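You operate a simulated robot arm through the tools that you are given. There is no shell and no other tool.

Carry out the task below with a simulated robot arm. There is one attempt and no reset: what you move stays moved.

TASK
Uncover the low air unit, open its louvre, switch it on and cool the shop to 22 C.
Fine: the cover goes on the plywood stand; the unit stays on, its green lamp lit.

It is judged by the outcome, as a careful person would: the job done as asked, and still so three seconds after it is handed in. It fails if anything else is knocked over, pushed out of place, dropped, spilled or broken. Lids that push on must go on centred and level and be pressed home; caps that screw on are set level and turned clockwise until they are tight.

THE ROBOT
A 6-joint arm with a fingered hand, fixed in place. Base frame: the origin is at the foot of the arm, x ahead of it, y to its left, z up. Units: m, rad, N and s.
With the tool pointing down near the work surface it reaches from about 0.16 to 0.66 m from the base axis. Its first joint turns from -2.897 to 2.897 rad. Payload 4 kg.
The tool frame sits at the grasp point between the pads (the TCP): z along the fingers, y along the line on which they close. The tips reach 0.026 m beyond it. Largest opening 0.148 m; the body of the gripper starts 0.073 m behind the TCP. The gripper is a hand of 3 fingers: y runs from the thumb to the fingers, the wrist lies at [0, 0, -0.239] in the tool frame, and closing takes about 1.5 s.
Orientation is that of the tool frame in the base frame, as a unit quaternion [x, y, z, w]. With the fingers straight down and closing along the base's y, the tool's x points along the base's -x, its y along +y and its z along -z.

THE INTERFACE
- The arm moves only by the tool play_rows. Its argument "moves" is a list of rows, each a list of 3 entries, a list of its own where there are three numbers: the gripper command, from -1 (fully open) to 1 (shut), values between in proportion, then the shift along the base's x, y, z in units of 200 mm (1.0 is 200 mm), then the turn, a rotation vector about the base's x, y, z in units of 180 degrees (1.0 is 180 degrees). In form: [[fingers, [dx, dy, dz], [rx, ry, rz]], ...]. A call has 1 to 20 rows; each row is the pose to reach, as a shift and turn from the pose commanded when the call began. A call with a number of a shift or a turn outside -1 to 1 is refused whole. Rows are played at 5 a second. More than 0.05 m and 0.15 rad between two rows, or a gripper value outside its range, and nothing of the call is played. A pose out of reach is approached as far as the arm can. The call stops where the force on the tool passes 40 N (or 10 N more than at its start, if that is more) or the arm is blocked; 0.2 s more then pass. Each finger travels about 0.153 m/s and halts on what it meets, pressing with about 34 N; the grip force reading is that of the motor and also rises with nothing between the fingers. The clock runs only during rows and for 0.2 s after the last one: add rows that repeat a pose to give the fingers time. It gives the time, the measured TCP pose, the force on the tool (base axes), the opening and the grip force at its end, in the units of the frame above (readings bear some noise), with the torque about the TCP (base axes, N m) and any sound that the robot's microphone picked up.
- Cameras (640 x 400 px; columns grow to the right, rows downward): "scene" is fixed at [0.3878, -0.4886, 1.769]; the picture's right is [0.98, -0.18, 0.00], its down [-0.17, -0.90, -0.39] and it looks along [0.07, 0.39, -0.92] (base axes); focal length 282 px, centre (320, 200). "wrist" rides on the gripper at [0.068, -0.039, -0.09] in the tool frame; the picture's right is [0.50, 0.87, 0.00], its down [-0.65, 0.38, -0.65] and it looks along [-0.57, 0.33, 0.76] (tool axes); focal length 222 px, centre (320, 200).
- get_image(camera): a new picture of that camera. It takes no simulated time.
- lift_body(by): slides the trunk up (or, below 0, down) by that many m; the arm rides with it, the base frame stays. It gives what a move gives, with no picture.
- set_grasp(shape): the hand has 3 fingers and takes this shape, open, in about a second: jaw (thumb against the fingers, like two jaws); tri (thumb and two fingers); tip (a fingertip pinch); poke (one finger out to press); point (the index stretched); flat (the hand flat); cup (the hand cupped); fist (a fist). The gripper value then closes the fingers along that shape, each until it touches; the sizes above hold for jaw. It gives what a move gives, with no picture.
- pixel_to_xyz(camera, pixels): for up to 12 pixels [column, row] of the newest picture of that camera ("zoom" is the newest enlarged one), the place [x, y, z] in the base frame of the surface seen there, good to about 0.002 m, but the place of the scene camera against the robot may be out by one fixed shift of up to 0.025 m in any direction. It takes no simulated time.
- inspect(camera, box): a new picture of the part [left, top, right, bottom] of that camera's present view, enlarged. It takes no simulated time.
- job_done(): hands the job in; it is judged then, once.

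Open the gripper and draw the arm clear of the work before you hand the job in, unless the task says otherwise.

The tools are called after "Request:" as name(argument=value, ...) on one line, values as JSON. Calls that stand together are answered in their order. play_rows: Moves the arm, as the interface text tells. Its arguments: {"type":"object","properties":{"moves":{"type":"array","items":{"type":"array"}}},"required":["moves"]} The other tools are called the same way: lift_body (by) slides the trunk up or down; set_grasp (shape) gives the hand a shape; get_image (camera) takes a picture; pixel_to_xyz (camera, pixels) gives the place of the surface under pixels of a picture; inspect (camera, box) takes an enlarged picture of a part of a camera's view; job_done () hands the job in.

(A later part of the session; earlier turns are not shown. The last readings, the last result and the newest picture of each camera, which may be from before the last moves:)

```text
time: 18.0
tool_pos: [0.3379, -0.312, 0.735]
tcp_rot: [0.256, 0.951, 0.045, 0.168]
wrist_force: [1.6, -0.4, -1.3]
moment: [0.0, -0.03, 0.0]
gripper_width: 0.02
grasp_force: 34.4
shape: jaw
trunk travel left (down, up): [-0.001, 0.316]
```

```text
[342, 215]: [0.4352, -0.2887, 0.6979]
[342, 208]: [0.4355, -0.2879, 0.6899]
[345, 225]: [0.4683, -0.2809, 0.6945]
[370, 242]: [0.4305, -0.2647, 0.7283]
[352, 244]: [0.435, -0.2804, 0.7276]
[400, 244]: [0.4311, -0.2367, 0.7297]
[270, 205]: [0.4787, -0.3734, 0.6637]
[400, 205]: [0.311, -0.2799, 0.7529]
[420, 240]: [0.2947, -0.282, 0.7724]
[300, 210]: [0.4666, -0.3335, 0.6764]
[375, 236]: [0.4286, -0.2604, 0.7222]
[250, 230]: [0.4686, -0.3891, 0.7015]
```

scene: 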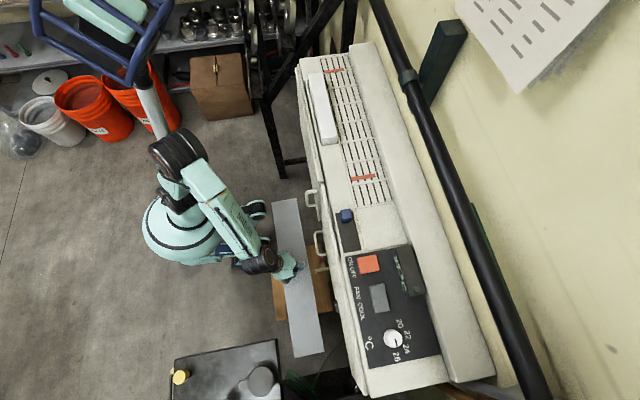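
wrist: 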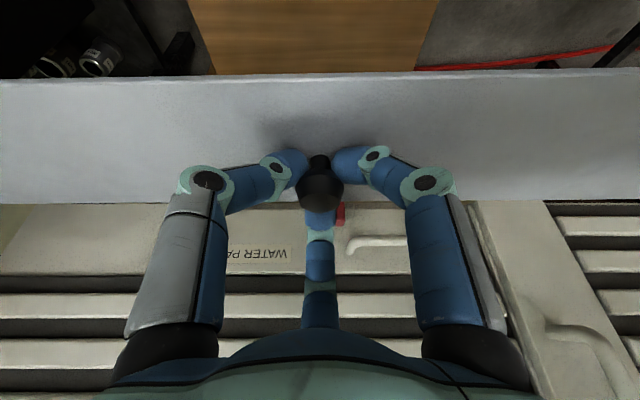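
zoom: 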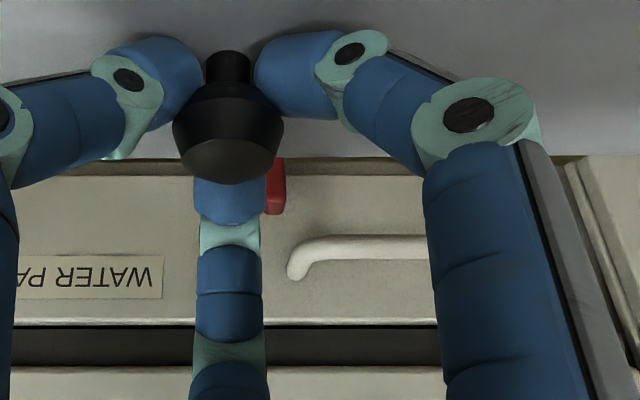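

The lid's right edge is about 1.5 cm clear of the tap spout; I shift 6 mm toward the robot and lower to TCP z≈0.535.

Request:
play_rows(moves=[[1, [-0.03, 0, -0.05], [0, 0, 0]], [1, [-0.03, 0, -0.25], [0, 0, 0]], [1, [-0.03, 0, -0.45], [0, 0, 0]], [1, [-0.03, 0, -0.65], [0, 0, 0]], [1, [-0.03, 0, -0.85], [0, 0, 0]], [1, [-0.03, 0, -1.0], [0, 0, 0]], [1, [-0.03, 0, -1.0], [0, 0, 0]]])

Request:
get_image(camera="wrist")

Request:
inspect(camera="scene", box=[230, 190, 370, 370])

```text
time: 19.6
tool_pos: [0.3647, -0.3293, 0.5596]
tcp_rot: [0.26, 0.952, 0.048, 0.153]
wrist_force: [-0.3, -0.3, -2.1]
moment: [0.0, 0.01, -0.01]
gripper_width: 0.0202
grasp_force: 34.0
shape: jaw
out of reach, approached as far as the arm can: row 4, 5, 6, 7
trunk travel left (down, up): [-0.001, 0.316]
```

```text
taken
```

wrist: 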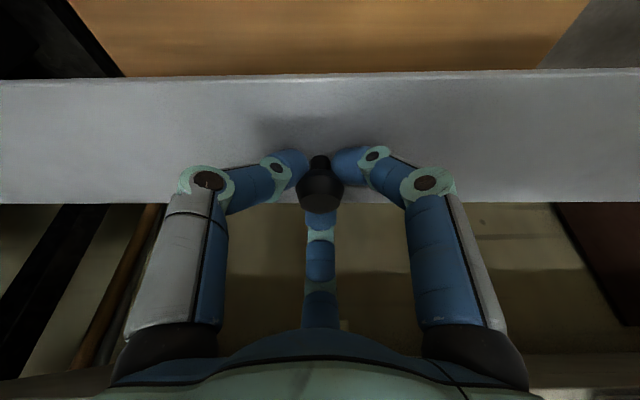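

```text
2.22 times, centred on (300, 280) of scene
```

zoom: 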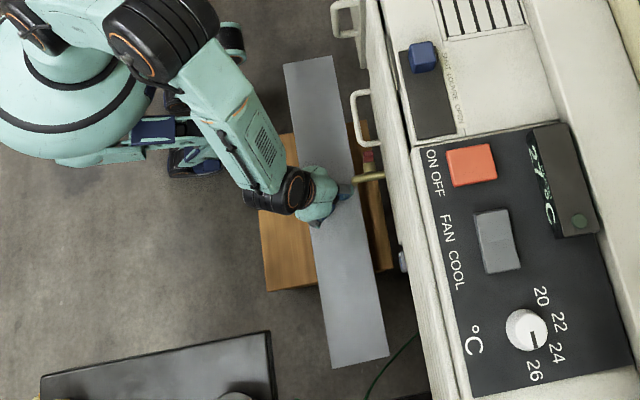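

The arm could not reach that low so close in, ending at (0.365, −0.329, 0.560); the lid is still held just above the stand. I shift about 5 cm toward −y and slightly up, away from the tap, where reach is better.

Request:
play_rows(moves=[[1, [0, -0.08, 0.1], [0, 0, 0]], [1, [0, -0.16, 0.1], [0, 0, 0]], [1, [0, -0.25, 0.1], [0, 0, 0]], [1, [0, -0.25, 0.1], [0, 0, 0]]])

Request:
get_image(camera="wrist")

Request:
inspect(camera="scene", box=[230, 190, 370, 370])

```text
time: 20.6
tool_pos: [0.3651, -0.3792, 0.58]
tcp_rot: [0.255, 0.951, 0.045, 0.168]
wrist_force: [0.4, -0.7, -2.5]
moment: [0.01, 0.05, 0.03]
gripper_width: 0.02
grasp_force: 33.3
shape: jaw
trunk travel left (down, up): [-0.001, 0.316]
```

```text
taken
```

wrist: 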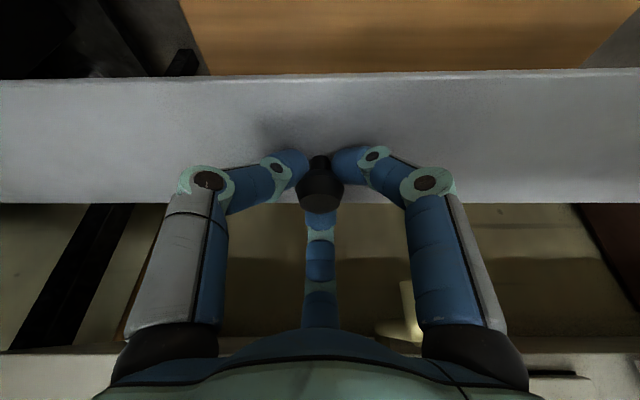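

```text
2.22 times, centred on (300, 280) of scene
```

zoom: 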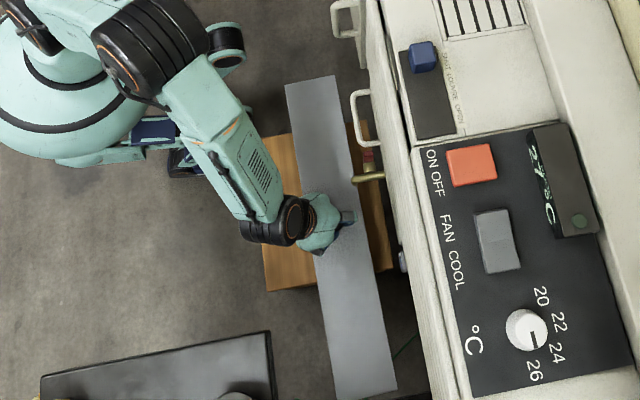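

The pose is reached and the lid is level at (0.365, −0.379, 0.58). I lower toward the stand top (z≈0.463) in decreasing steps, watching for contact.

Request:
play_rows(moves=[[1, [-0.02, 0.03, -0.1], [0, 0, 0]], [1, [-0.03, 0.05, -0.2], [0, 0, 0]], [1, [-0.03, 0.05, -0.26], [0, 0, 0]], [1, [-0.03, 0.05, -0.3], [0, 0, 0]], [1, [-0.03, 0.05, -0.3], [0, 0, 0]]])

Request:
get_image(camera="wrist")

Request:
inspect(camera="scene", box=[250, 210, 350, 370])

```text
time: 21.8
tool_pos: [0.3705, -0.3775, 0.5319]
tcp_rot: [0.257, 0.952, 0.047, 0.161]
wrist_force: [-0.3, -0.3, -2.2]
moment: [0.01, 0.0, -0.01]
gripper_width: 0.0201
grasp_force: 34.1
shape: jaw
out of reach, approached as far as the arm can: row 2, 3, 4, 5
trunk travel left (down, up): [-0.001, 0.316]
```

```text
taken
```

wrist: 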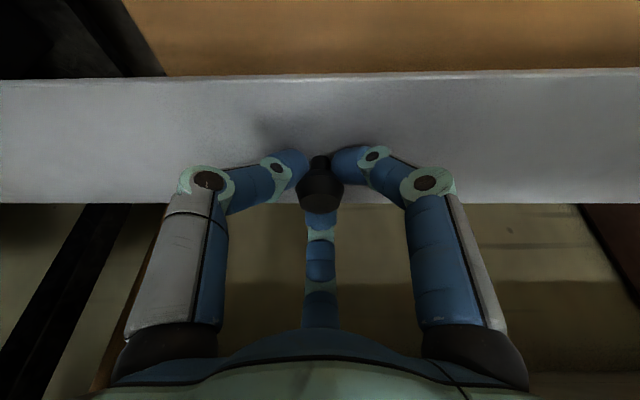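

```text
2.50 times, centred on (300, 290) of scene
```

zoom: 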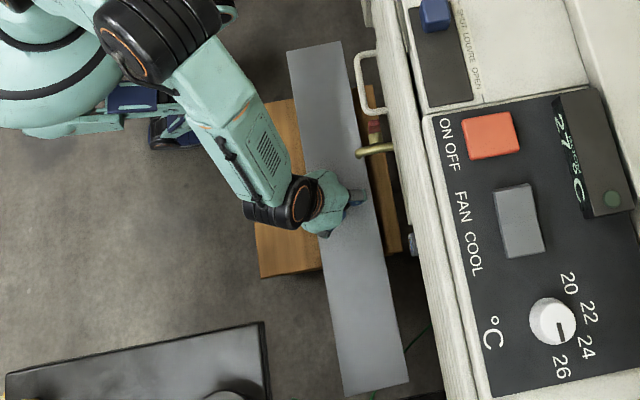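

The arm again ran out of reach 3 cm above the stand, at (0.371, −0.378, 0.532). Slightly farther out should allow lower; I check what is near the lid's right edge (336,288), (340,330) first.

Request:
get_image(camera="scene")

Request:
pixel_to_xyz(camera="scene", pixels=[[335, 288], [330, 300], [338, 310], [340, 340], [330, 340], [345, 370], [318, 290], [300, 250], [318, 320], [322, 355], [318, 268], [312, 272]])

Request:
pixel_to_xyz(camera="wrist", pixels=[[150, 250], [60, 250], [250, 230], [500, 230], [600, 240], [380, 230], [200, 40], [500, 40], [100, 90], [550, 90], [500, 195], [100, 195]])

```text
taken
```

scene: 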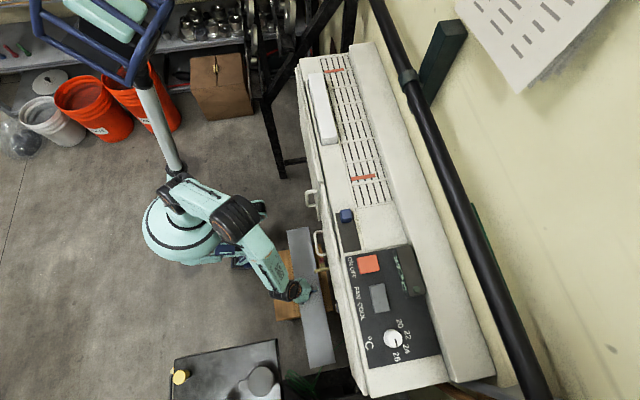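

```text
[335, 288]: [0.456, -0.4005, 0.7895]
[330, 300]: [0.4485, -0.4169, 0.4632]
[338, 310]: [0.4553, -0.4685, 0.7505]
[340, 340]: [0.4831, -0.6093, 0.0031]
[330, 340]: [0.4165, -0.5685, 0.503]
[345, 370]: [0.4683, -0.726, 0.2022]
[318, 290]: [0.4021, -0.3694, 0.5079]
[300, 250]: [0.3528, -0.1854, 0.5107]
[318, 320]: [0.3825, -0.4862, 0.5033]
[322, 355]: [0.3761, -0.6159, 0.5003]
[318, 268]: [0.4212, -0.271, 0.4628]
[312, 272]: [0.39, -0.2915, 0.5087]
```

```text
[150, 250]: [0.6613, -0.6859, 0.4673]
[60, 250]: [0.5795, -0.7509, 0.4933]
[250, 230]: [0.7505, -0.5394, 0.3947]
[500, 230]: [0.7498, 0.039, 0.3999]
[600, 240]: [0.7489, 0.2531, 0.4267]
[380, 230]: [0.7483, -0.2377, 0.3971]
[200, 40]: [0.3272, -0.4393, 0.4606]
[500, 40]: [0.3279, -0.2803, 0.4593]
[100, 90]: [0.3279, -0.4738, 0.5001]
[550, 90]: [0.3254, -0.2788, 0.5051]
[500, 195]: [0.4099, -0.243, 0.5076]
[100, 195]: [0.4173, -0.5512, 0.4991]
```

Space under the unit near the lid's edge is free, and the lid top is at z≈0.505. I move 2 cm outward, then lower in small steps.

Request:
play_rows(moves=[[1, [0.06, -0.06, 0.02], [0, 0, 0]], [1, [0.11, -0.11, 0.0], [0, 0, 0]], [1, [0.11, -0.11, -0.05], [0, 0, 0]], [1, [0.11, -0.11, -0.08], [0, 0, 0]], [1, [0.11, -0.11, -0.1], [0, 0, 0]], [1, [0.11, -0.11, -0.1], [0, 0, 0]]])

Request:
get_image(camera="wrist")

Request:
inspect(camera="scene", box=[250, 210, 350, 370])

```text
time: 23.2
tool_pos: [0.3922, -0.4015, 0.5125]
tcp_rot: [0.256, 0.951, 0.046, 0.168]
wrist_force: [0.4, 0.0, -1.5]
moment: [0.03, 0.01, -0.01]
gripper_width: 0.02
grasp_force: 34.0
shape: jaw
trunk travel left (down, up): [-0.001, 0.316]
```

```text
taken
```

wrist: 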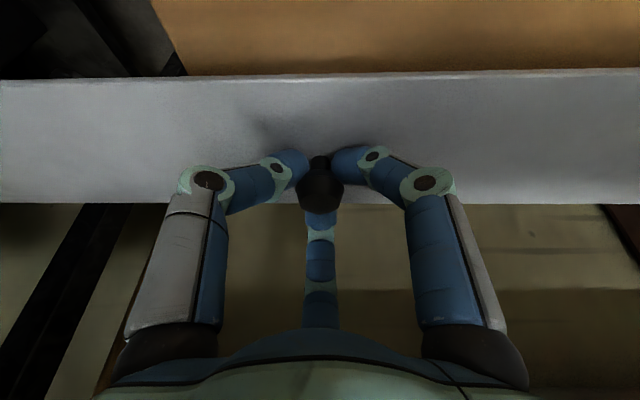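

```text
2.50 times, centred on (300, 290) of scene
```

zoom: 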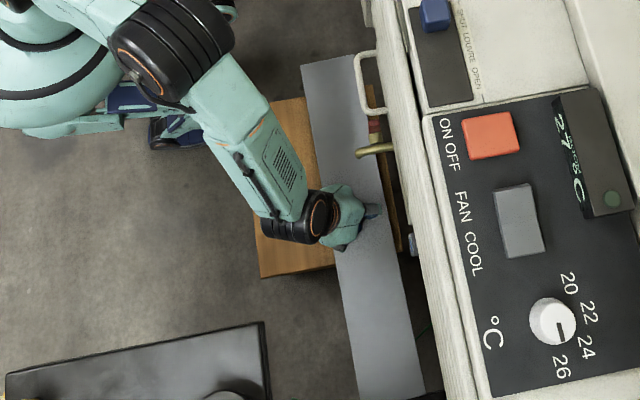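

Now (0.392, −0.402, 0.5125) is reached exactly and level. I keep lowering in 3 mm steps until the lid touches.

Request:
play_rows(moves=[[1, [0, 0, -0.02], [0, 0, 0]], [1, [0, 0, -0.035], [0, 0, 0]], [1, [0, 0, -0.05], [0, 0, 0]], [1, [0, 0, -0.05], [0, 0, 0]]])

Request:
inspect(camera="wrist", box=[120, 0, 640, 210])

Request:
get_image(camera="wrist")

Request:
pixel_to_xyz(camera="wrist", pixels=[[300, 40], [300, 85], [300, 78], [500, 85], [150, 90], [450, 40], [200, 40], [230, 130], [560, 150], [100, 150], [430, 150], [300, 72]])

```text
time: 24.2
tool_pos: [0.3933, -0.4013, 0.5035]
tcp_rot: [0.256, 0.951, 0.045, 0.168]
wrist_force: [-0.2, -0.8, -2.4]
moment: [0.0, 0.04, 0.01]
gripper_width: 0.0198
grasp_force: 34.1
shape: jaw
trunk travel left (down, up): [-0.001, 0.316]
```

```text
1.23 times, centred on (380, 105) of wrist
```

zoom: 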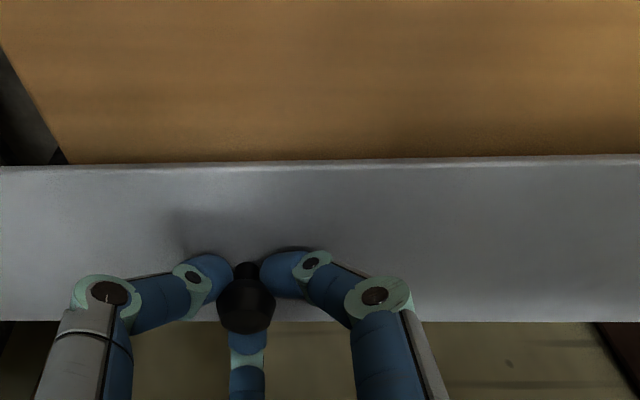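

```text
taken
```

wrist: 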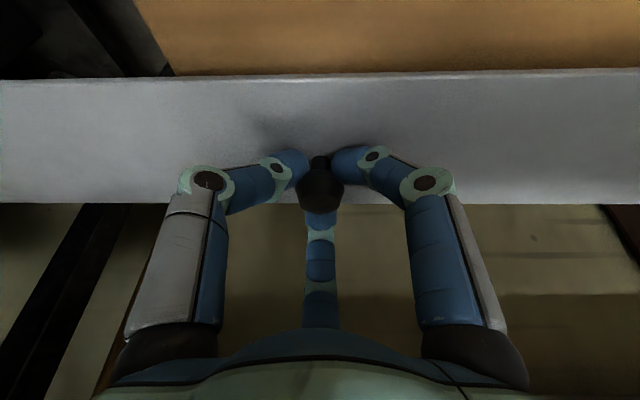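

```text
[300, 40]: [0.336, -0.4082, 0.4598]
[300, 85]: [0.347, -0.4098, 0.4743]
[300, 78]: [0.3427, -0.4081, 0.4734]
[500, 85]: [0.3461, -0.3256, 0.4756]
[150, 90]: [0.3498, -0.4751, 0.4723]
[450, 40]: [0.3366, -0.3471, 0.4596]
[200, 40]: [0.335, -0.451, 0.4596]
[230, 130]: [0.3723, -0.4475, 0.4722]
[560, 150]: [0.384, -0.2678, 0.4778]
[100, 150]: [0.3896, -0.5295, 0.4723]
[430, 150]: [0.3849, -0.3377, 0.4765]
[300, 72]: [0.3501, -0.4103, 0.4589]
```

Lid top reads 0.474 and the stand 0.4597, so only a few millimetres remain. I lower in 2 mm steps.

Request:
play_rows(moves=[[1, [0, 0, -0.01], [0, 0, 0]], [1, [0, 0, -0.02], [0, 0, 0]], [1, [0, 0, -0.02], [0, 0, 0]]])

```text
time: 25.0
tool_pos: [0.3936, -0.4016, 0.4996]
tcp_rot: [0.255, 0.951, 0.046, 0.168]
wrist_force: [-0.2, -0.1, -1.0]
moment: [0.02, 0.01, -0.01]
gripper_width: 0.0198
grasp_force: 34.2
shape: jaw
trunk travel left (down, up): [-0.001, 0.316]
```

The load reading eased to about −1 N; I lower a little further to confirm contact.

Request:
play_rows(moves=[[1, [0, 0, -0.01], [0, 0, 0]], [1, [0, 0, -0.015], [0, 0, 0]], [1, [0, 0, -0.015], [0, 0, 0]]])

Request:
get_image(camera="wrist")

Request:
pixel_to_xyz(camera="wrist", pixels=[[300, 40], [300, 85], [500, 85], [150, 90], [450, 40], [230, 130], [560, 150], [100, 150], [430, 150], [620, 90]])

```text
time: 25.8
tool_pos: [0.3934, -0.402, 0.4962]
tcp_rot: [0.256, 0.951, 0.046, 0.168]
wrist_force: [0.1, 0.3, -1.7]
moment: [0.01, 0.02, 0.0]
gripper_width: 0.0199
grasp_force: 33.8
shape: jaw
trunk travel left (down, up): [-0.001, 0.316]
```

```text
taken
```

wrist: 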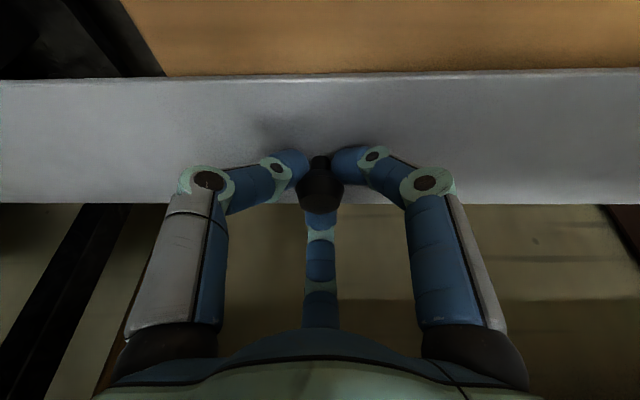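

```text
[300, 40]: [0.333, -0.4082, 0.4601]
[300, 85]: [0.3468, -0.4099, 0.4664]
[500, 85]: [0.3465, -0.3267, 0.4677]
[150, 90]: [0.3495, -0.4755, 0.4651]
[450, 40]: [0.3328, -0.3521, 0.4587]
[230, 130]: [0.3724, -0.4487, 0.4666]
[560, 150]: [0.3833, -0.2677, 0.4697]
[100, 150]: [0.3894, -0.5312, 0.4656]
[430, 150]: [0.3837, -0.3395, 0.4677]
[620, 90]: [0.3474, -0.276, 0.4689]
```

Lid top is now at 0.4667, just 6–7 mm above the stand surface. I lower another 2 mm at a time.

Request:
play_rows(moves=[[1, [0, 0, -0.01], [0, 0, 0]], [1, [0, 0, -0.01], [0, 0, 0]]])

Request:
play_rows(moves=[[1, [0, 0, -0.01], [0, 0, 0]], [1, [0, 0, -0.01], [0, 0, 0]]])

```text
time: 26.4
tool_pos: [0.3915, -0.4013, 0.4946]
tcp_rot: [0.256, 0.951, 0.045, 0.168]
wrist_force: [0.4, -0.1, -0.3]
moment: [-0.11, 0.08, -0.02]
gripper_width: 0.0201
grasp_force: 33.8
shape: jaw
trunk travel left (down, up): [-0.001, 0.316]
```

```text
time: 27.0
tool_pos: [0.3933, -0.4016, 0.4924]
tcp_rot: [0.256, 0.951, 0.045, 0.169]
wrist_force: [-0.1, 1.2, 5.6]
moment: [-0.09, 0.17, 0.0]
gripper_width: 0.0204
grasp_force: 33.7
shape: jaw
trunk travel left (down, up): [-0.001, 0.316]
```

Contact is confirmed (+5.6 N). I open the fingers gently with a few millimetres of rise so the tips don't press on the lid.

Request:
play_rows(moves=[[0.7, [0, 0, 0.01], [0, 0, 0]], [0.5, [0, 0, 0.02], [0, 0, 0]], [0.35, [0, 0, 0.03], [0, 0, 0]], [0.3, [0, 0, 0.03], [0, 0, 0]], [0.3, [0, 0, 0.03], [0, 0, 0]]])

Request:
get_image(camera="wrist")

Request:
inspect(camera="scene", box=[250, 210, 350, 370])

```text
time: 28.2
tool_pos: [0.3938, -0.4006, 0.4992]
tcp_rot: [0.257, 0.951, 0.046, 0.168]
wrist_force: [-0.3, -0.3, -1.2]
moment: [0.0, 0.0, -0.01]
gripper_width: 0.0512
grasp_force: 0.0
shape: jaw
trunk travel left (down, up): [-0.001, 0.316]
```

```text
taken
```

wrist: 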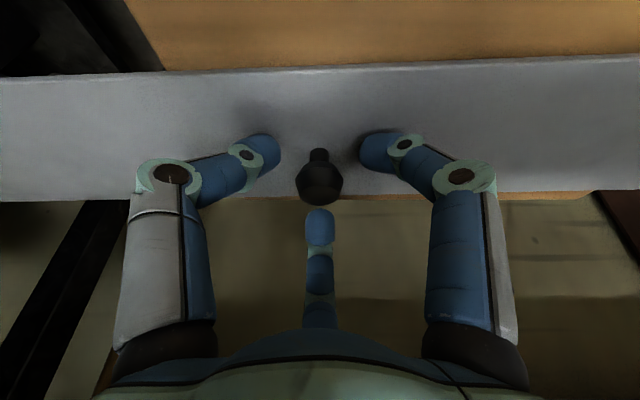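

```text
2.50 times, centred on (300, 290) of scene
```

zoom: 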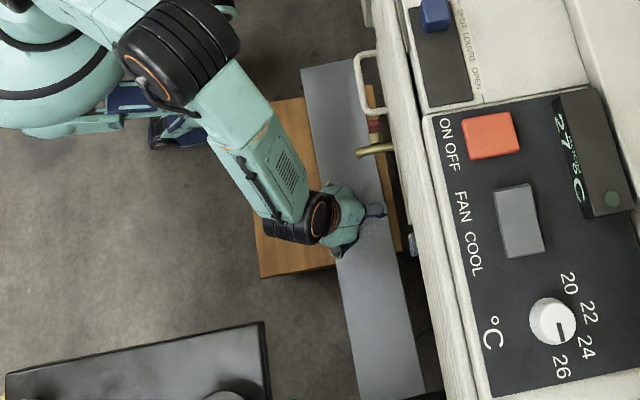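

The lid rests flat on the stand and the fingers are open around the knob. I rise straight up past the knob and then retreat up and toward the robot.

Request:
play_rows(moves=[[0.3, [0, 0, 0.12], [0, 0, 0]], [0.3, [0, 0, 0.25], [0, 0, 0]], [0.3, [-0.13, 0.02, 0.42], [0, 0, 0]], [0.3, [-0.26, 0.05, 0.6], [0, 0, 0]], [0.3, [-0.38, 0.1, 0.8], [0, 0, 0]], [0.3, [-0.45, 0.15, 1.0], [0, 0, 0]], [0.3, [-0.45, 0.15, 1.0], [0, 0, 0]]])

Request:
get_image(camera="scene")

Request:
get_image(camera="wrist")

```text
time: 29.8
tool_pos: [0.3015, -0.3706, 0.6982]
tcp_rot: [0.256, 0.951, 0.046, 0.169]
wrist_force: [0.0, 0.7, 0.5]
moment: [0.04, -0.02, -0.02]
gripper_width: 0.0516
grasp_force: 0.0
shape: jaw
trunk travel left (down, up): [-0.001, 0.316]
```

```text
taken
```

scene: 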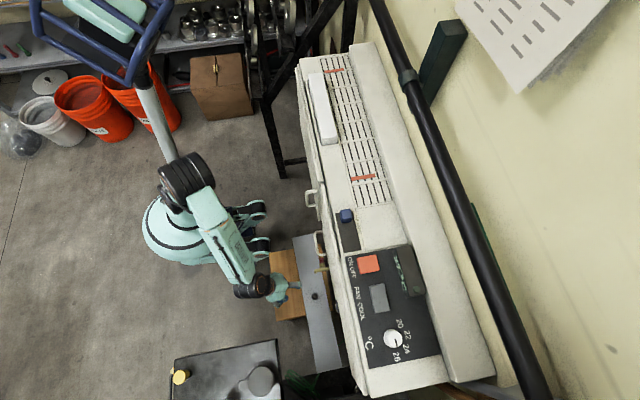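

```text
taken
```

wrist: 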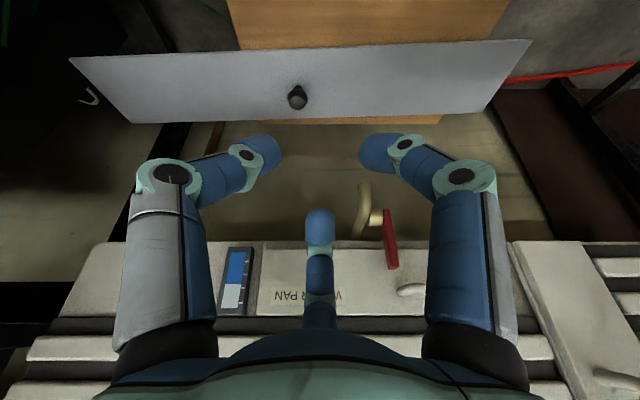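

The lid lies on the stand with its knob at (298,97) in the wrist view, and the hand is clear. I raise the trunk again to work on the control panel.

Request:
lift_body(by=0.3)

Request:
get_image(camera="scene")

Request:
inspect(camera="wrist", box=[0, 0, 640, 400])

```text
time: 32.8
tool_pos: [0.3029, -0.3718, 0.9995]
tcp_rot: [0.256, 0.951, 0.046, 0.168]
wrist_force: [-0.3, 0.8, -0.1]
moment: [0.0, -0.02, 0.02]
gripper_width: 0.0514
grasp_force: 0.1
shape: jaw
trunk travel left (down, up): [-0.301, 0.016]
```

```text
taken
```

scene: 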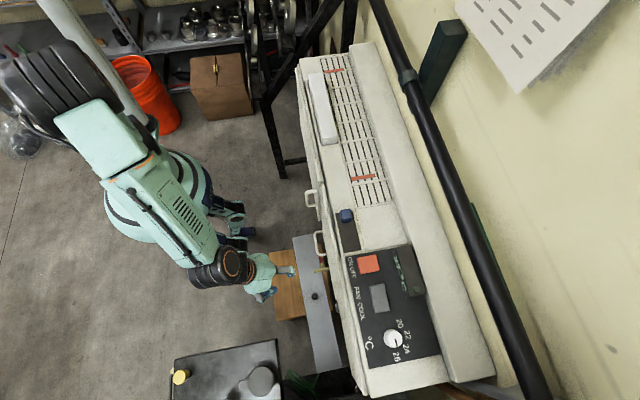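

```text
1.00 times, centred on (320, 200) of wrist (not enlarged: the box is as wide or as high as the picture)
```

zoom: 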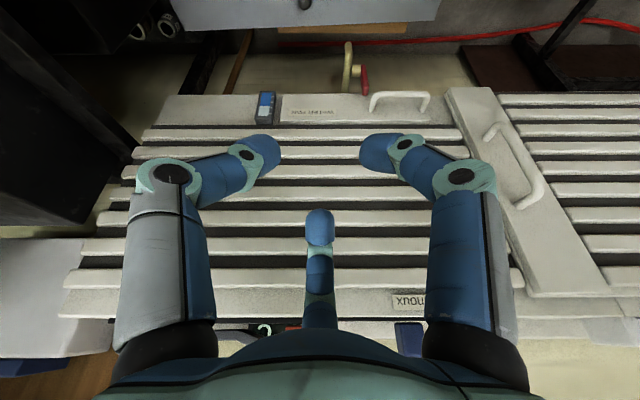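

Next I raise the arm above the panel level.

Request:
play_rows(moves=[[0.3, [0, 0, 0.24], [0, 0, 0]], [0.3, [0, 0, 0.48], [0, 0, 0]], [0.3, [0, 0, 0.72], [0, 0, 0]], [0.3, [0.0, 0.0, 0.96], [0, 0, 0]], [0.3, [0.0, 0.05, 1.0], [0, 0, 0]], [0.3, [0.0, 0.05, 1.0], [0, 0, 0]]])

Request:
get_image(camera="wrist")

```text
time: 34.2
tool_pos: [0.3049, -0.3634, 1.198]
tcp_rot: [0.256, 0.951, 0.045, 0.167]
wrist_force: [0.3, -0.3, -0.2]
moment: [0.0, -0.01, 0.0]
gripper_width: 0.0515
grasp_force: 0.0
shape: jaw
trunk travel left (down, up): [-0.301, 0.016]
```

```text
taken
```

wrist: 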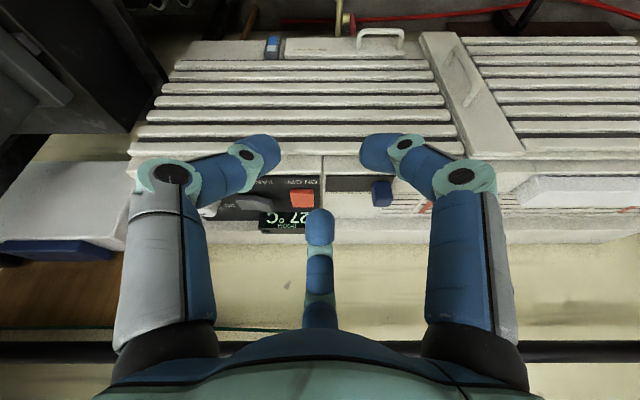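

The display reads 27 °C (285,218). I move to a free spot above the panel and take the poke shape to see where the finger sits.

Request:
play_rows(moves=[[0.3, [0.1, 0.05, 0.2], [0, 0, 0]], [0.3, [0.25, 0.12, 0.4], [0, 0, 0]], [0.3, [0.4, 0.2, 0.45], [0, 0, 0]], [0.3, [0.4, 0.2, 0.45], [0, 0, 0]]])

Request:
set_grasp(shape="poke")

Request:
get_image(camera="wrist")

Request:
get_image(camera="scene")

```text
refused: row 2 steps farther than a row can; nothing moved
```

```text
time: 35.1
tool_pos: [0.3054, -0.3633, 1.1983]
tcp_rot: [0.256, 0.951, 0.045, 0.168]
wrist_force: [-0.5, -0.2, -0.2]
moment: [-0.01, -0.01, -0.01]
gripper_width: 0.0
grasp_force: 0.0
shape: poke
trunk travel left (down, up): [-0.301, 0.016]
```

```text
taken
```

wrist: 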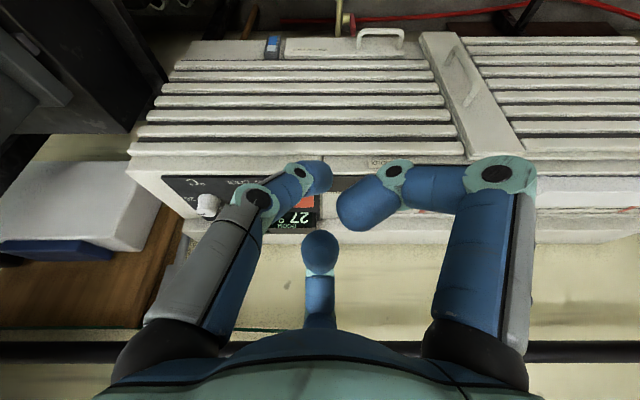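

```text
taken
```

scene: 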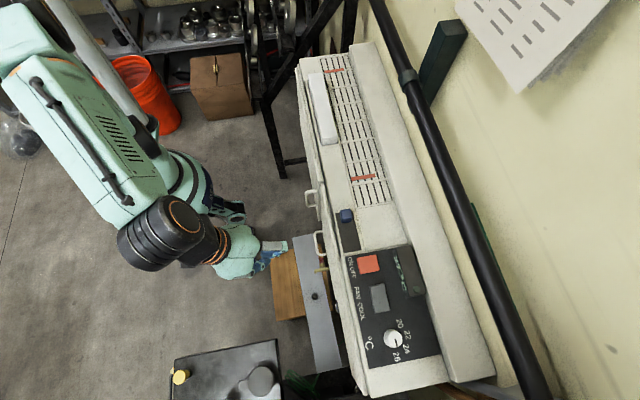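

In poke shape the thumb tip (318,178) lies on the tool axis about 2 cm beyond the TCP, with the two other fingers curled behind. I also look at the tip shape for pinching the slider and dial.

Request:
set_grasp(shape="tip")

Request:
get_image(camera="wrist")

Request:
play_rows(moves=[[0.3, [0.08, 0.04, 0.2], [0, 0, 0]], [0.3, [0.2, 0.1, 0.38], [0, 0, 0]], [0.3, [0.35, 0.17, 0.45], [0, 0, 0]], [0.3, [0.45, 0.2, 0.45], [0, 0, 0]], [0.3, [0.45, 0.2, 0.45], [0, 0, 0]]])

Request:
get_image(camera="wrist")

```text
time: 36.0
tool_pos: [0.3042, -0.3634, 1.1981]
tcp_rot: [0.256, 0.951, 0.046, 0.168]
wrist_force: [0.5, -0.1, 0.6]
moment: [-0.01, 0.0, -0.03]
gripper_width: 0.1479
grasp_force: 0.1
shape: tip
trunk travel left (down, up): [-0.301, 0.016]
```

```text
taken
```

wrist: 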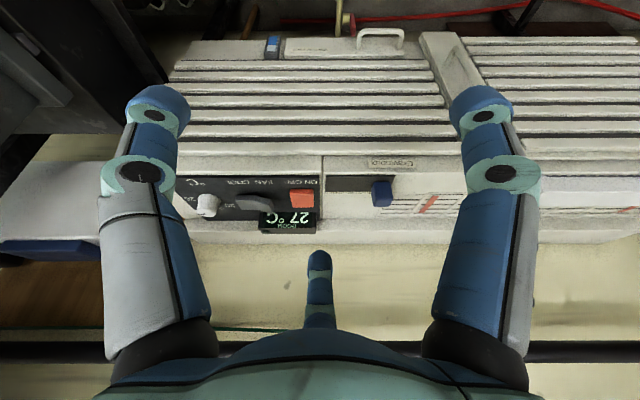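

```text
time: 37.2
tool_pos: [0.3955, -0.3217, 1.2887]
tcp_rot: [0.256, 0.951, 0.045, 0.169]
wrist_force: [0.4, -0.5, 0.5]
moment: [0.03, 0.02, -0.01]
gripper_width: 0.052
grasp_force: 0.0
shape: tip
trunk travel left (down, up): [-0.301, 0.016]
```

```text
taken
```

wrist: 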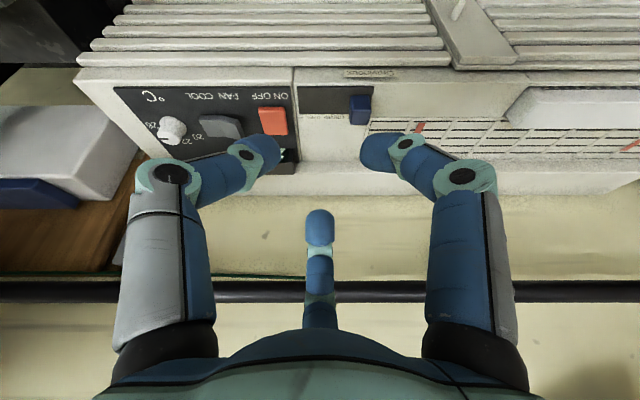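

From here the whole panel is visible: slider (360,110), red ON/OFF (272,122), FAN/COOL (220,126), dial (172,131). I enlarge and measure them.

Request:
inspect(camera="wrist", box=[100, 70, 300, 195])

Request:
inspect(camera="wrist", box=[280, 60, 480, 185])

Request:
pixel_to_xyz(camera="wrist", pixels=[[360, 98], [360, 103], [352, 100], [368, 100], [352, 118], [368, 118], [360, 112], [310, 100], [302, 90], [345, 105], [375, 105], [385, 105]])

Request:
pixel_to_xyz(camera="wrist", pixels=[[262, 120], [272, 120], [284, 120], [272, 108], [205, 127], [220, 127], [240, 127], [220, 118], [172, 131], [172, 122], [165, 131], [180, 128]])

```text
3.20 times, centred on (200, 132) of wrist
```

zoom: 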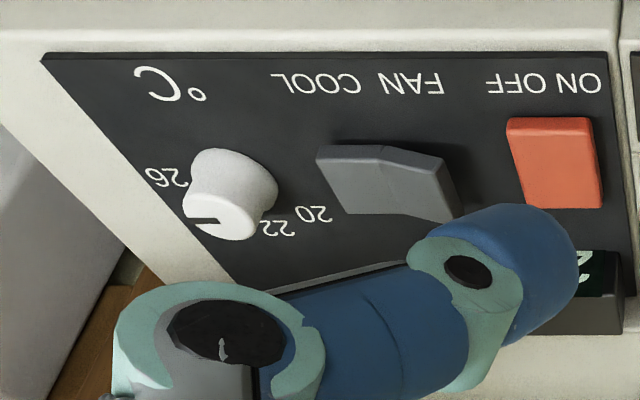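

```text
3.20 times, centred on (380, 122) of wrist
```

zoom: 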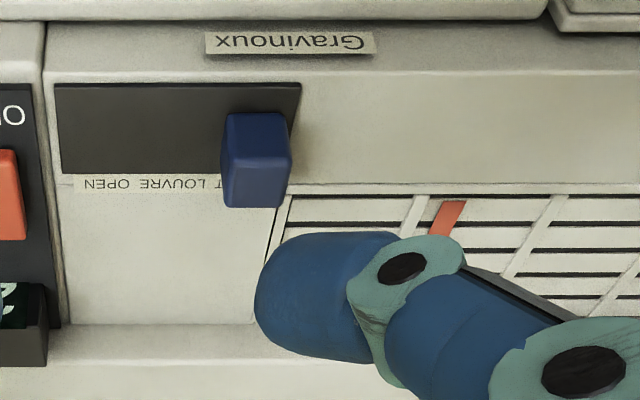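

```text
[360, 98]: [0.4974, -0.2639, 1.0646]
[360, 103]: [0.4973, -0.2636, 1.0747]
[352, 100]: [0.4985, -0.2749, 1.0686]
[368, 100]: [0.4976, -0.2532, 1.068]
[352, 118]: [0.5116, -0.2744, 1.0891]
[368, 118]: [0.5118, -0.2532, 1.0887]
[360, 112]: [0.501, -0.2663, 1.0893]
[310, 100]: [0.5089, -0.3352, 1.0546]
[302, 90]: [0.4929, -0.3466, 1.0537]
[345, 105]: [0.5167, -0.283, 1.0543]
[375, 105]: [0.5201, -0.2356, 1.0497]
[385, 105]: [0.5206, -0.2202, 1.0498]
```

```text
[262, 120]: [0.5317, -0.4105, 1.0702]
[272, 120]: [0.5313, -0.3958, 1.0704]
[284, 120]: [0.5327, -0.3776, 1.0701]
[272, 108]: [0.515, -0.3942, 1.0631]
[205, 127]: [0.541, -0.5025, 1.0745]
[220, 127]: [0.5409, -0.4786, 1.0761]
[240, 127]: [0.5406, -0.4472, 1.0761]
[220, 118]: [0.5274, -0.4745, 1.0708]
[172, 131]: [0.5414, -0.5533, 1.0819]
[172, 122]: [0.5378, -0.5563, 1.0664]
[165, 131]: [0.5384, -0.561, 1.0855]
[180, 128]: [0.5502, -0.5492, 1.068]
```

The slider is at about (0.508, −0.264) with slot to y≈−0.35. I query the label positions round the dial in the scene camera and look closer at the rockers.

Request:
get_image(camera="scene")

Request:
pixel_to_xyz(camera="scene", pixels=[[399, 323], [407, 334], [406, 348], [396, 356], [393, 338], [387, 338], [393, 330], [400, 338], [393, 346], [405, 289], [397, 345], [370, 345]])

Request:
inspect(camera="scene", box=[350, 305, 430, 370])

Request:
inspect(camera="scene", box=[345, 245, 425, 320])

```text
taken
```

scene: 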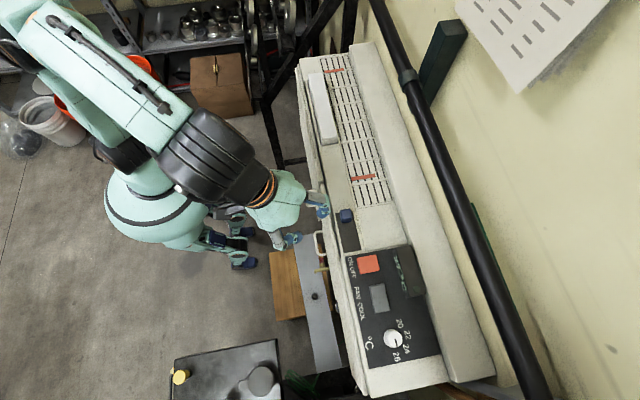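

```text
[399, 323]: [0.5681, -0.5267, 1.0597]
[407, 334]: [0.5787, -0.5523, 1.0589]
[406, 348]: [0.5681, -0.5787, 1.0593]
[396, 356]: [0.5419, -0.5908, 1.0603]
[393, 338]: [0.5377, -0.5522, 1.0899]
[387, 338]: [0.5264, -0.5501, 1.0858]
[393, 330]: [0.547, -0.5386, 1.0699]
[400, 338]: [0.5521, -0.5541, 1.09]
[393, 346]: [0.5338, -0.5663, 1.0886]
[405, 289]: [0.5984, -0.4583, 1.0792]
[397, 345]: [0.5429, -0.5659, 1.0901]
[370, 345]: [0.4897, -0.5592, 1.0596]
```

```text
6.15 times, centred on (390, 338) of scene
```

zoom: 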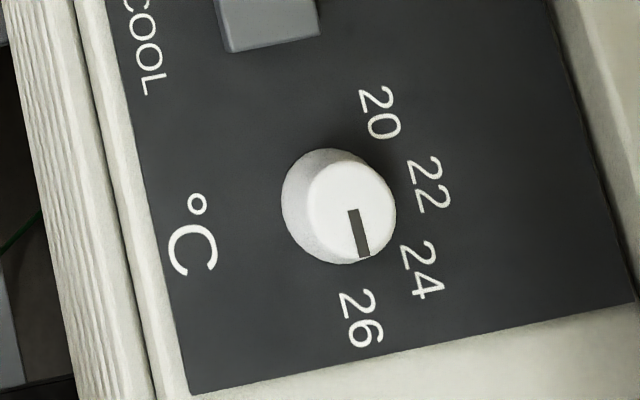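

```text
5.33 times, centred on (385, 282) of scene
```

zoom: 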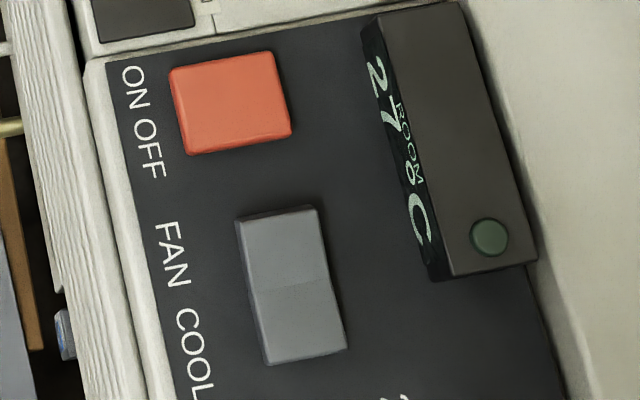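

Label angles about the dial are 20 at +45°, 22 at 0° (+x), 24 at −45°, 26 at −90°, and the pointer now sits at 26, so it must turn +90° counter-clockwise. First the louvre: I move above the slider.

Request:
play_rows(moves=[[0.3, [0.1125, 0.058, -0.14], [0, 0, 0]], [0.3, [0.225, 0.115, -0.28], [0, 0, 0]], [0.3, [0.3375, 0.173, -0.42], [0, 0, 0]], [0.3, [0.45, 0.231, -0.56], [0, 0, 0]], [0.3, [0.5625, 0.2885, -0.69], [0, 0, 0]], [0.3, [0.5625, 0.2885, -0.69], [0, 0, 0]]])

Request:
get_image(camera="wrist")

Request:
pixel_to_xyz(camera="wrist", pixels=[[320, 150], [310, 150], [330, 150], [320, 140], [320, 160], [320, 130], [300, 150], [340, 150], [320, 170], [320, 120], [260, 120], [200, 120]])

```text
time: 38.6
tool_pos: [0.5058, -0.2614, 1.1519]
tcp_rot: [0.256, 0.951, 0.044, 0.168]
wrist_force: [-0.5, 1.1, 0.3]
moment: [0.01, -0.02, 0.01]
gripper_width: 0.052
grasp_force: 0.1
shape: tip
trunk travel left (down, up): [-0.301, 0.016]
```

```text
taken
```

wrist: 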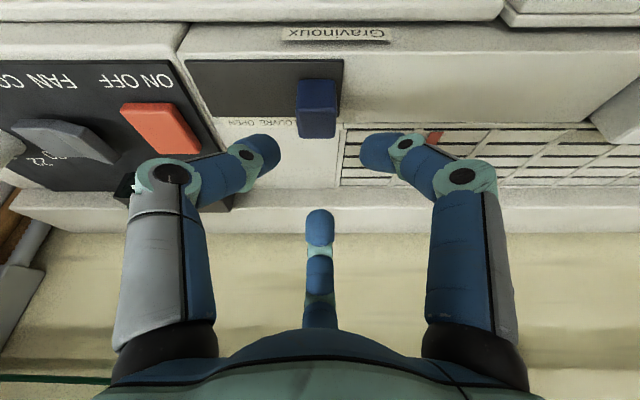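

```text
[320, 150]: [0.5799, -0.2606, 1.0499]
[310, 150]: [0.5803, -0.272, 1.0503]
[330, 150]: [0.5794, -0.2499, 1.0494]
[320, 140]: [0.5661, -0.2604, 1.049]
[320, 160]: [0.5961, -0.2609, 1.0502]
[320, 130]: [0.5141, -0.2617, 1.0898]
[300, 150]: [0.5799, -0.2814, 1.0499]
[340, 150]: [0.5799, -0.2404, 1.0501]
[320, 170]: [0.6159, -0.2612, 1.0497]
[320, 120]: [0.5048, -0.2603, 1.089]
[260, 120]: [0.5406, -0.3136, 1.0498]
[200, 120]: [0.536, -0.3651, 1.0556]
```

The slider block is centred at (317,122), i.e. (0.509, −0.2635), top 1.089. I descend around it.

Request:
play_rows(moves=[[0.3, [0.016, -0.01, -0.12], [0, 0, 0]], [0.3, [0.016, -0.01, -0.22], [0, 0, 0]], [0.3, [0.016, -0.01, -0.28], [0, 0, 0]], [0.3, [0.016, -0.01, -0.308], [0, 0, 0]], [0.3, [0.016, -0.01, -0.308], [0, 0, 0]]])

Request:
get_image(camera="wrist")

```text
time: 39.8
tool_pos: [0.5096, -0.265, 1.0887]
tcp_rot: [0.256, 0.951, 0.045, 0.168]
wrist_force: [-0.5, -0.9, 0.4]
moment: [-0.01, 0.0, -0.01]
gripper_width: 0.0522
grasp_force: 0.1
shape: tip
trunk travel left (down, up): [-0.301, 0.016]
```

```text
taken
```

wrist: 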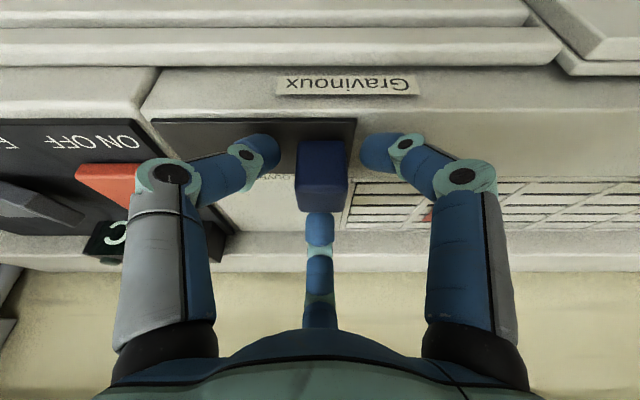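

The fingers surround the block at (322,175). I close on it and read the grip.

Request:
play_rows(moves=[[0.6, [0, 0, 0], [0, 0, 0]], [0.8, [0, 0, 0], [0, 0, 0]], [0.8, [0, 0, 0], [0, 0, 0]], [0.8, [0, 0, 0], [0, 0, 0]], [0.8, [0, 0, 0], [0, 0, 0]]])

Request:
get_image(camera="wrist")

```text
time: 41.0
tool_pos: [0.5118, -0.2652, 1.088]
tcp_rot: [0.255, 0.951, 0.046, 0.168]
wrist_force: [4.8, -0.7, -5.8]
moment: [-0.05, 0.05, 0.07]
gripper_width: 0.0245
grasp_force: 33.8
shape: tip
trunk travel left (down, up): [-0.301, 0.016]
```

```text
taken
```

wrist: 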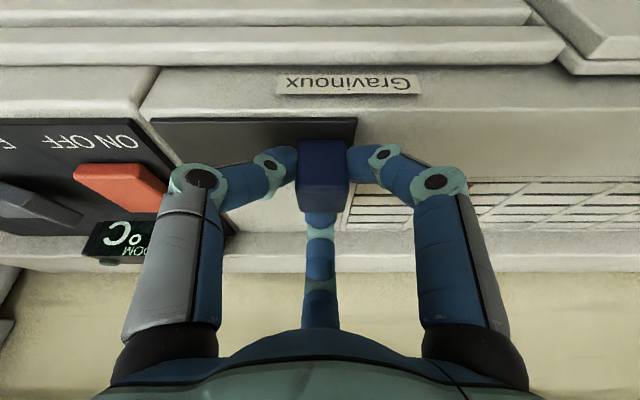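

The block is gripped (33.8 N). I drag it toward OPEN (−y) in 1 cm steps, stopping on resistance.

Request:
play_rows(moves=[[0.8, [0, -0.05, 0], [0, 0, 0]], [0.8, [0, -0.1, 0], [0, 0, 0]], [0.8, [0, -0.15, 0], [0, 0, 0]], [0.8, [0, -0.2, 0], [0, 0, 0]], [0.8, [0, -0.25, 0], [0, 0, 0]], [0.8, [0, -0.3, 0], [0, 0, 0]], [0.8, [0, -0.3, 0], [0, 0, 0]]])

Request:
get_image(camera="wrist")

Request:
get_image(camera="scene")

```text
time: 42.6
tool_pos: [0.5096, -0.3247, 1.0881]
tcp_rot: [0.256, 0.951, 0.046, 0.167]
wrist_force: [10.4, 0.0, -7.4]
moment: [-0.05, -0.01, 0.14]
gripper_width: 0.0239
grasp_force: 33.7
shape: tip
trunk travel left (down, up): [-0.301, 0.016]
```

```text
taken
```

wrist: 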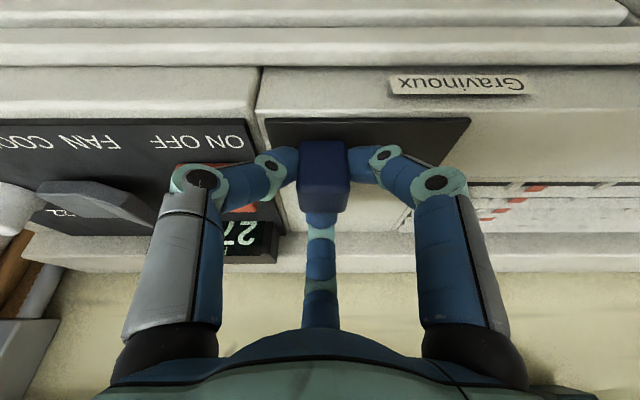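

```text
taken
```

scene: 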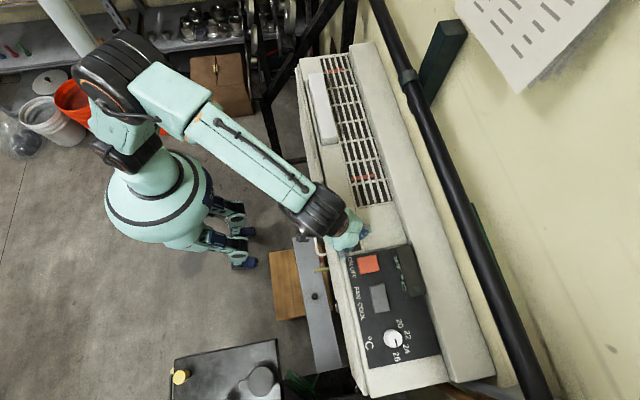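

The louvre is opening (grille slats turned), and about 1.5 cm of slot remains at left (265 to 299 px). I continue to the end.

Request:
play_rows(moves=[[0.8, [0, -0.03, 0], [0, 0, 0]], [0.8, [0, -0.055, 0], [0, 0, 0]], [0.8, [0, -0.075, 0], [0, 0, 0]], [0.8, [0, -0.075, 0], [0, 0, 0]]])

Request:
get_image(camera="wrist")

Request:
inspect(camera="scene", box=[300, 40, 420, 260])

```text
time: 43.6
tool_pos: [0.5096, -0.3384, 1.0877]
tcp_rot: [0.256, 0.951, 0.046, 0.167]
wrist_force: [8.4, 13.9, -6.4]
moment: [0.24, -0.01, 0.12]
gripper_width: 0.0231
grasp_force: 34.2
shape: tip
trunk travel left (down, up): [-0.301, 0.016]
```

```text
taken
```

wrist: 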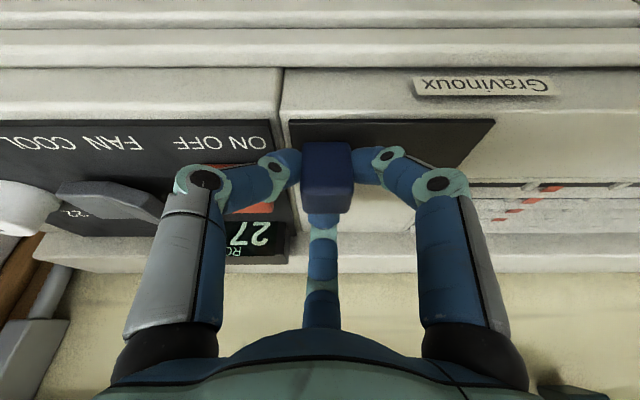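

```text
1.82 times, centred on (360, 150) of scene
```

zoom: 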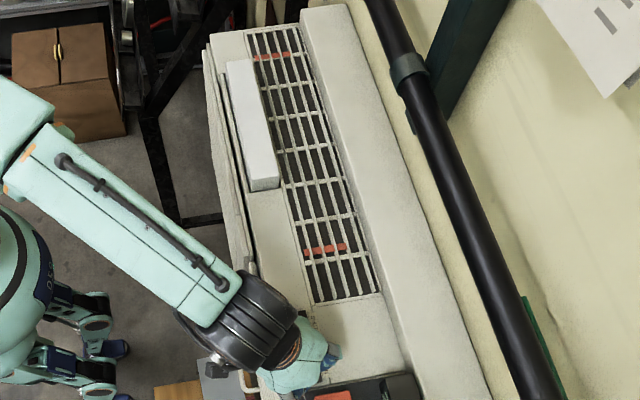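

The slider hit its end stop (13.9 N) and the louvre slots now look dark/open. I loosen the fingers slightly and rise straight up.

Request:
play_rows(moves=[[0.5, [0, 0.01, 0.01], [0, 0, 0]], [0.45, [0, 0.01, 0.02], [0, 0, 0]], [0.45, [0, 0.01, 0.1], [0, 0, 0]], [0.45, [0, 0.01, 0.25], [0, 0, 0]], [0.3, [0, 0.01, 0.45], [0, 0, 0]], [0.3, [-0.05, 0.01, 0.65], [0, 0, 0]], [0.3, [-0.05, 0.01, 0.65], [0, 0, 0]]])

Request:
get_image(camera="wrist")

Request:
get_image(camera="scene")

```text
time: 45.2
tool_pos: [0.4996, -0.3393, 1.2185]
tcp_rot: [0.256, 0.951, 0.045, 0.169]
wrist_force: [0.2, 0.5, 0.3]
moment: [0.05, -0.01, 0.0]
gripper_width: 0.051
grasp_force: 0.2
shape: tip
trunk travel left (down, up): [-0.301, 0.016]
```

```text
taken
```

wrist: 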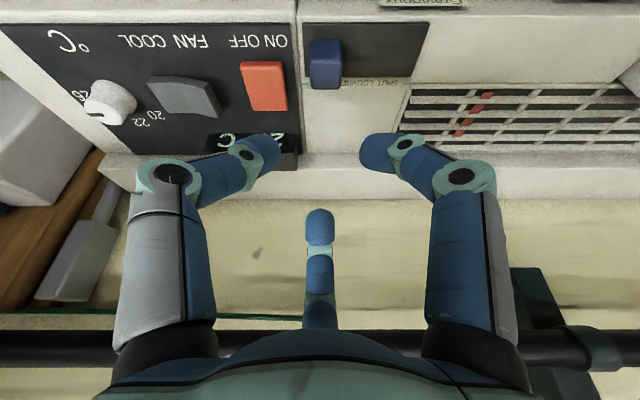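

```text
taken
```

scene: 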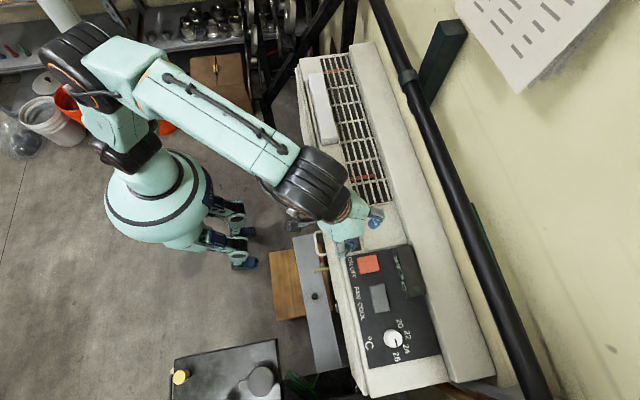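

The slider is at the OPEN end and the hand is clear. I zoom on the switches from here.

Request:
inspect(camera="wrist", box=[40, 20, 300, 160])

Request:
pixel_to_xyz(camera="wrist", pixels=[[246, 75], [265, 75], [280, 75], [265, 105], [160, 92], [175, 95], [185, 95], [200, 95], [212, 98], [150, 90], [195, 110], [165, 106]])

Request:
pixel_to_xyz(camera="wrist", pixels=[[110, 108], [95, 108], [130, 105], [115, 118], [110, 95], [100, 85], [145, 117], [85, 120], [155, 115], [250, 85], [280, 85], [280, 105]])

```text
2.46 times, centred on (170, 90) of wrist
```

zoom: 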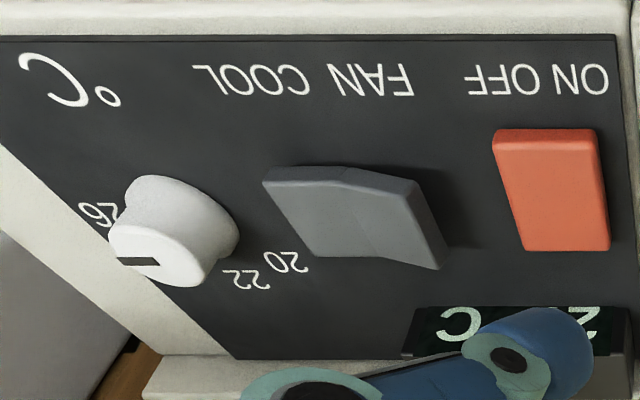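

```text
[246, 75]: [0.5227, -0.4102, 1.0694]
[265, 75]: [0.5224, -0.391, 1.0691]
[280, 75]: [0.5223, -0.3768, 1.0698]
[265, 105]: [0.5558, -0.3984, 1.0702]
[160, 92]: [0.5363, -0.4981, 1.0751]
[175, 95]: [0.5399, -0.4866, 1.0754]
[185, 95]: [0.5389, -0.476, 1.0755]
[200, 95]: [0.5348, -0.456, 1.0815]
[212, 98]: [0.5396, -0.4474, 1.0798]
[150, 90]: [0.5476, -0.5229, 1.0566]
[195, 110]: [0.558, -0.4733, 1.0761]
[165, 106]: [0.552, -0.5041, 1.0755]
```

```text
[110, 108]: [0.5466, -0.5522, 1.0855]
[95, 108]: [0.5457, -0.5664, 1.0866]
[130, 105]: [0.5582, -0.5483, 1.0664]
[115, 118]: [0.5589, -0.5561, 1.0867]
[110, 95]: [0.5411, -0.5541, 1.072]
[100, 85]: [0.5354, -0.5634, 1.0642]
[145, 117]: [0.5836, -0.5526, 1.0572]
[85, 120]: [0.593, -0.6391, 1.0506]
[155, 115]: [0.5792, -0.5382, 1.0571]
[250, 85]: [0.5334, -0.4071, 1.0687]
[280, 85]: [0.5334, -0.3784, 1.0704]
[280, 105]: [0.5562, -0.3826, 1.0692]
```

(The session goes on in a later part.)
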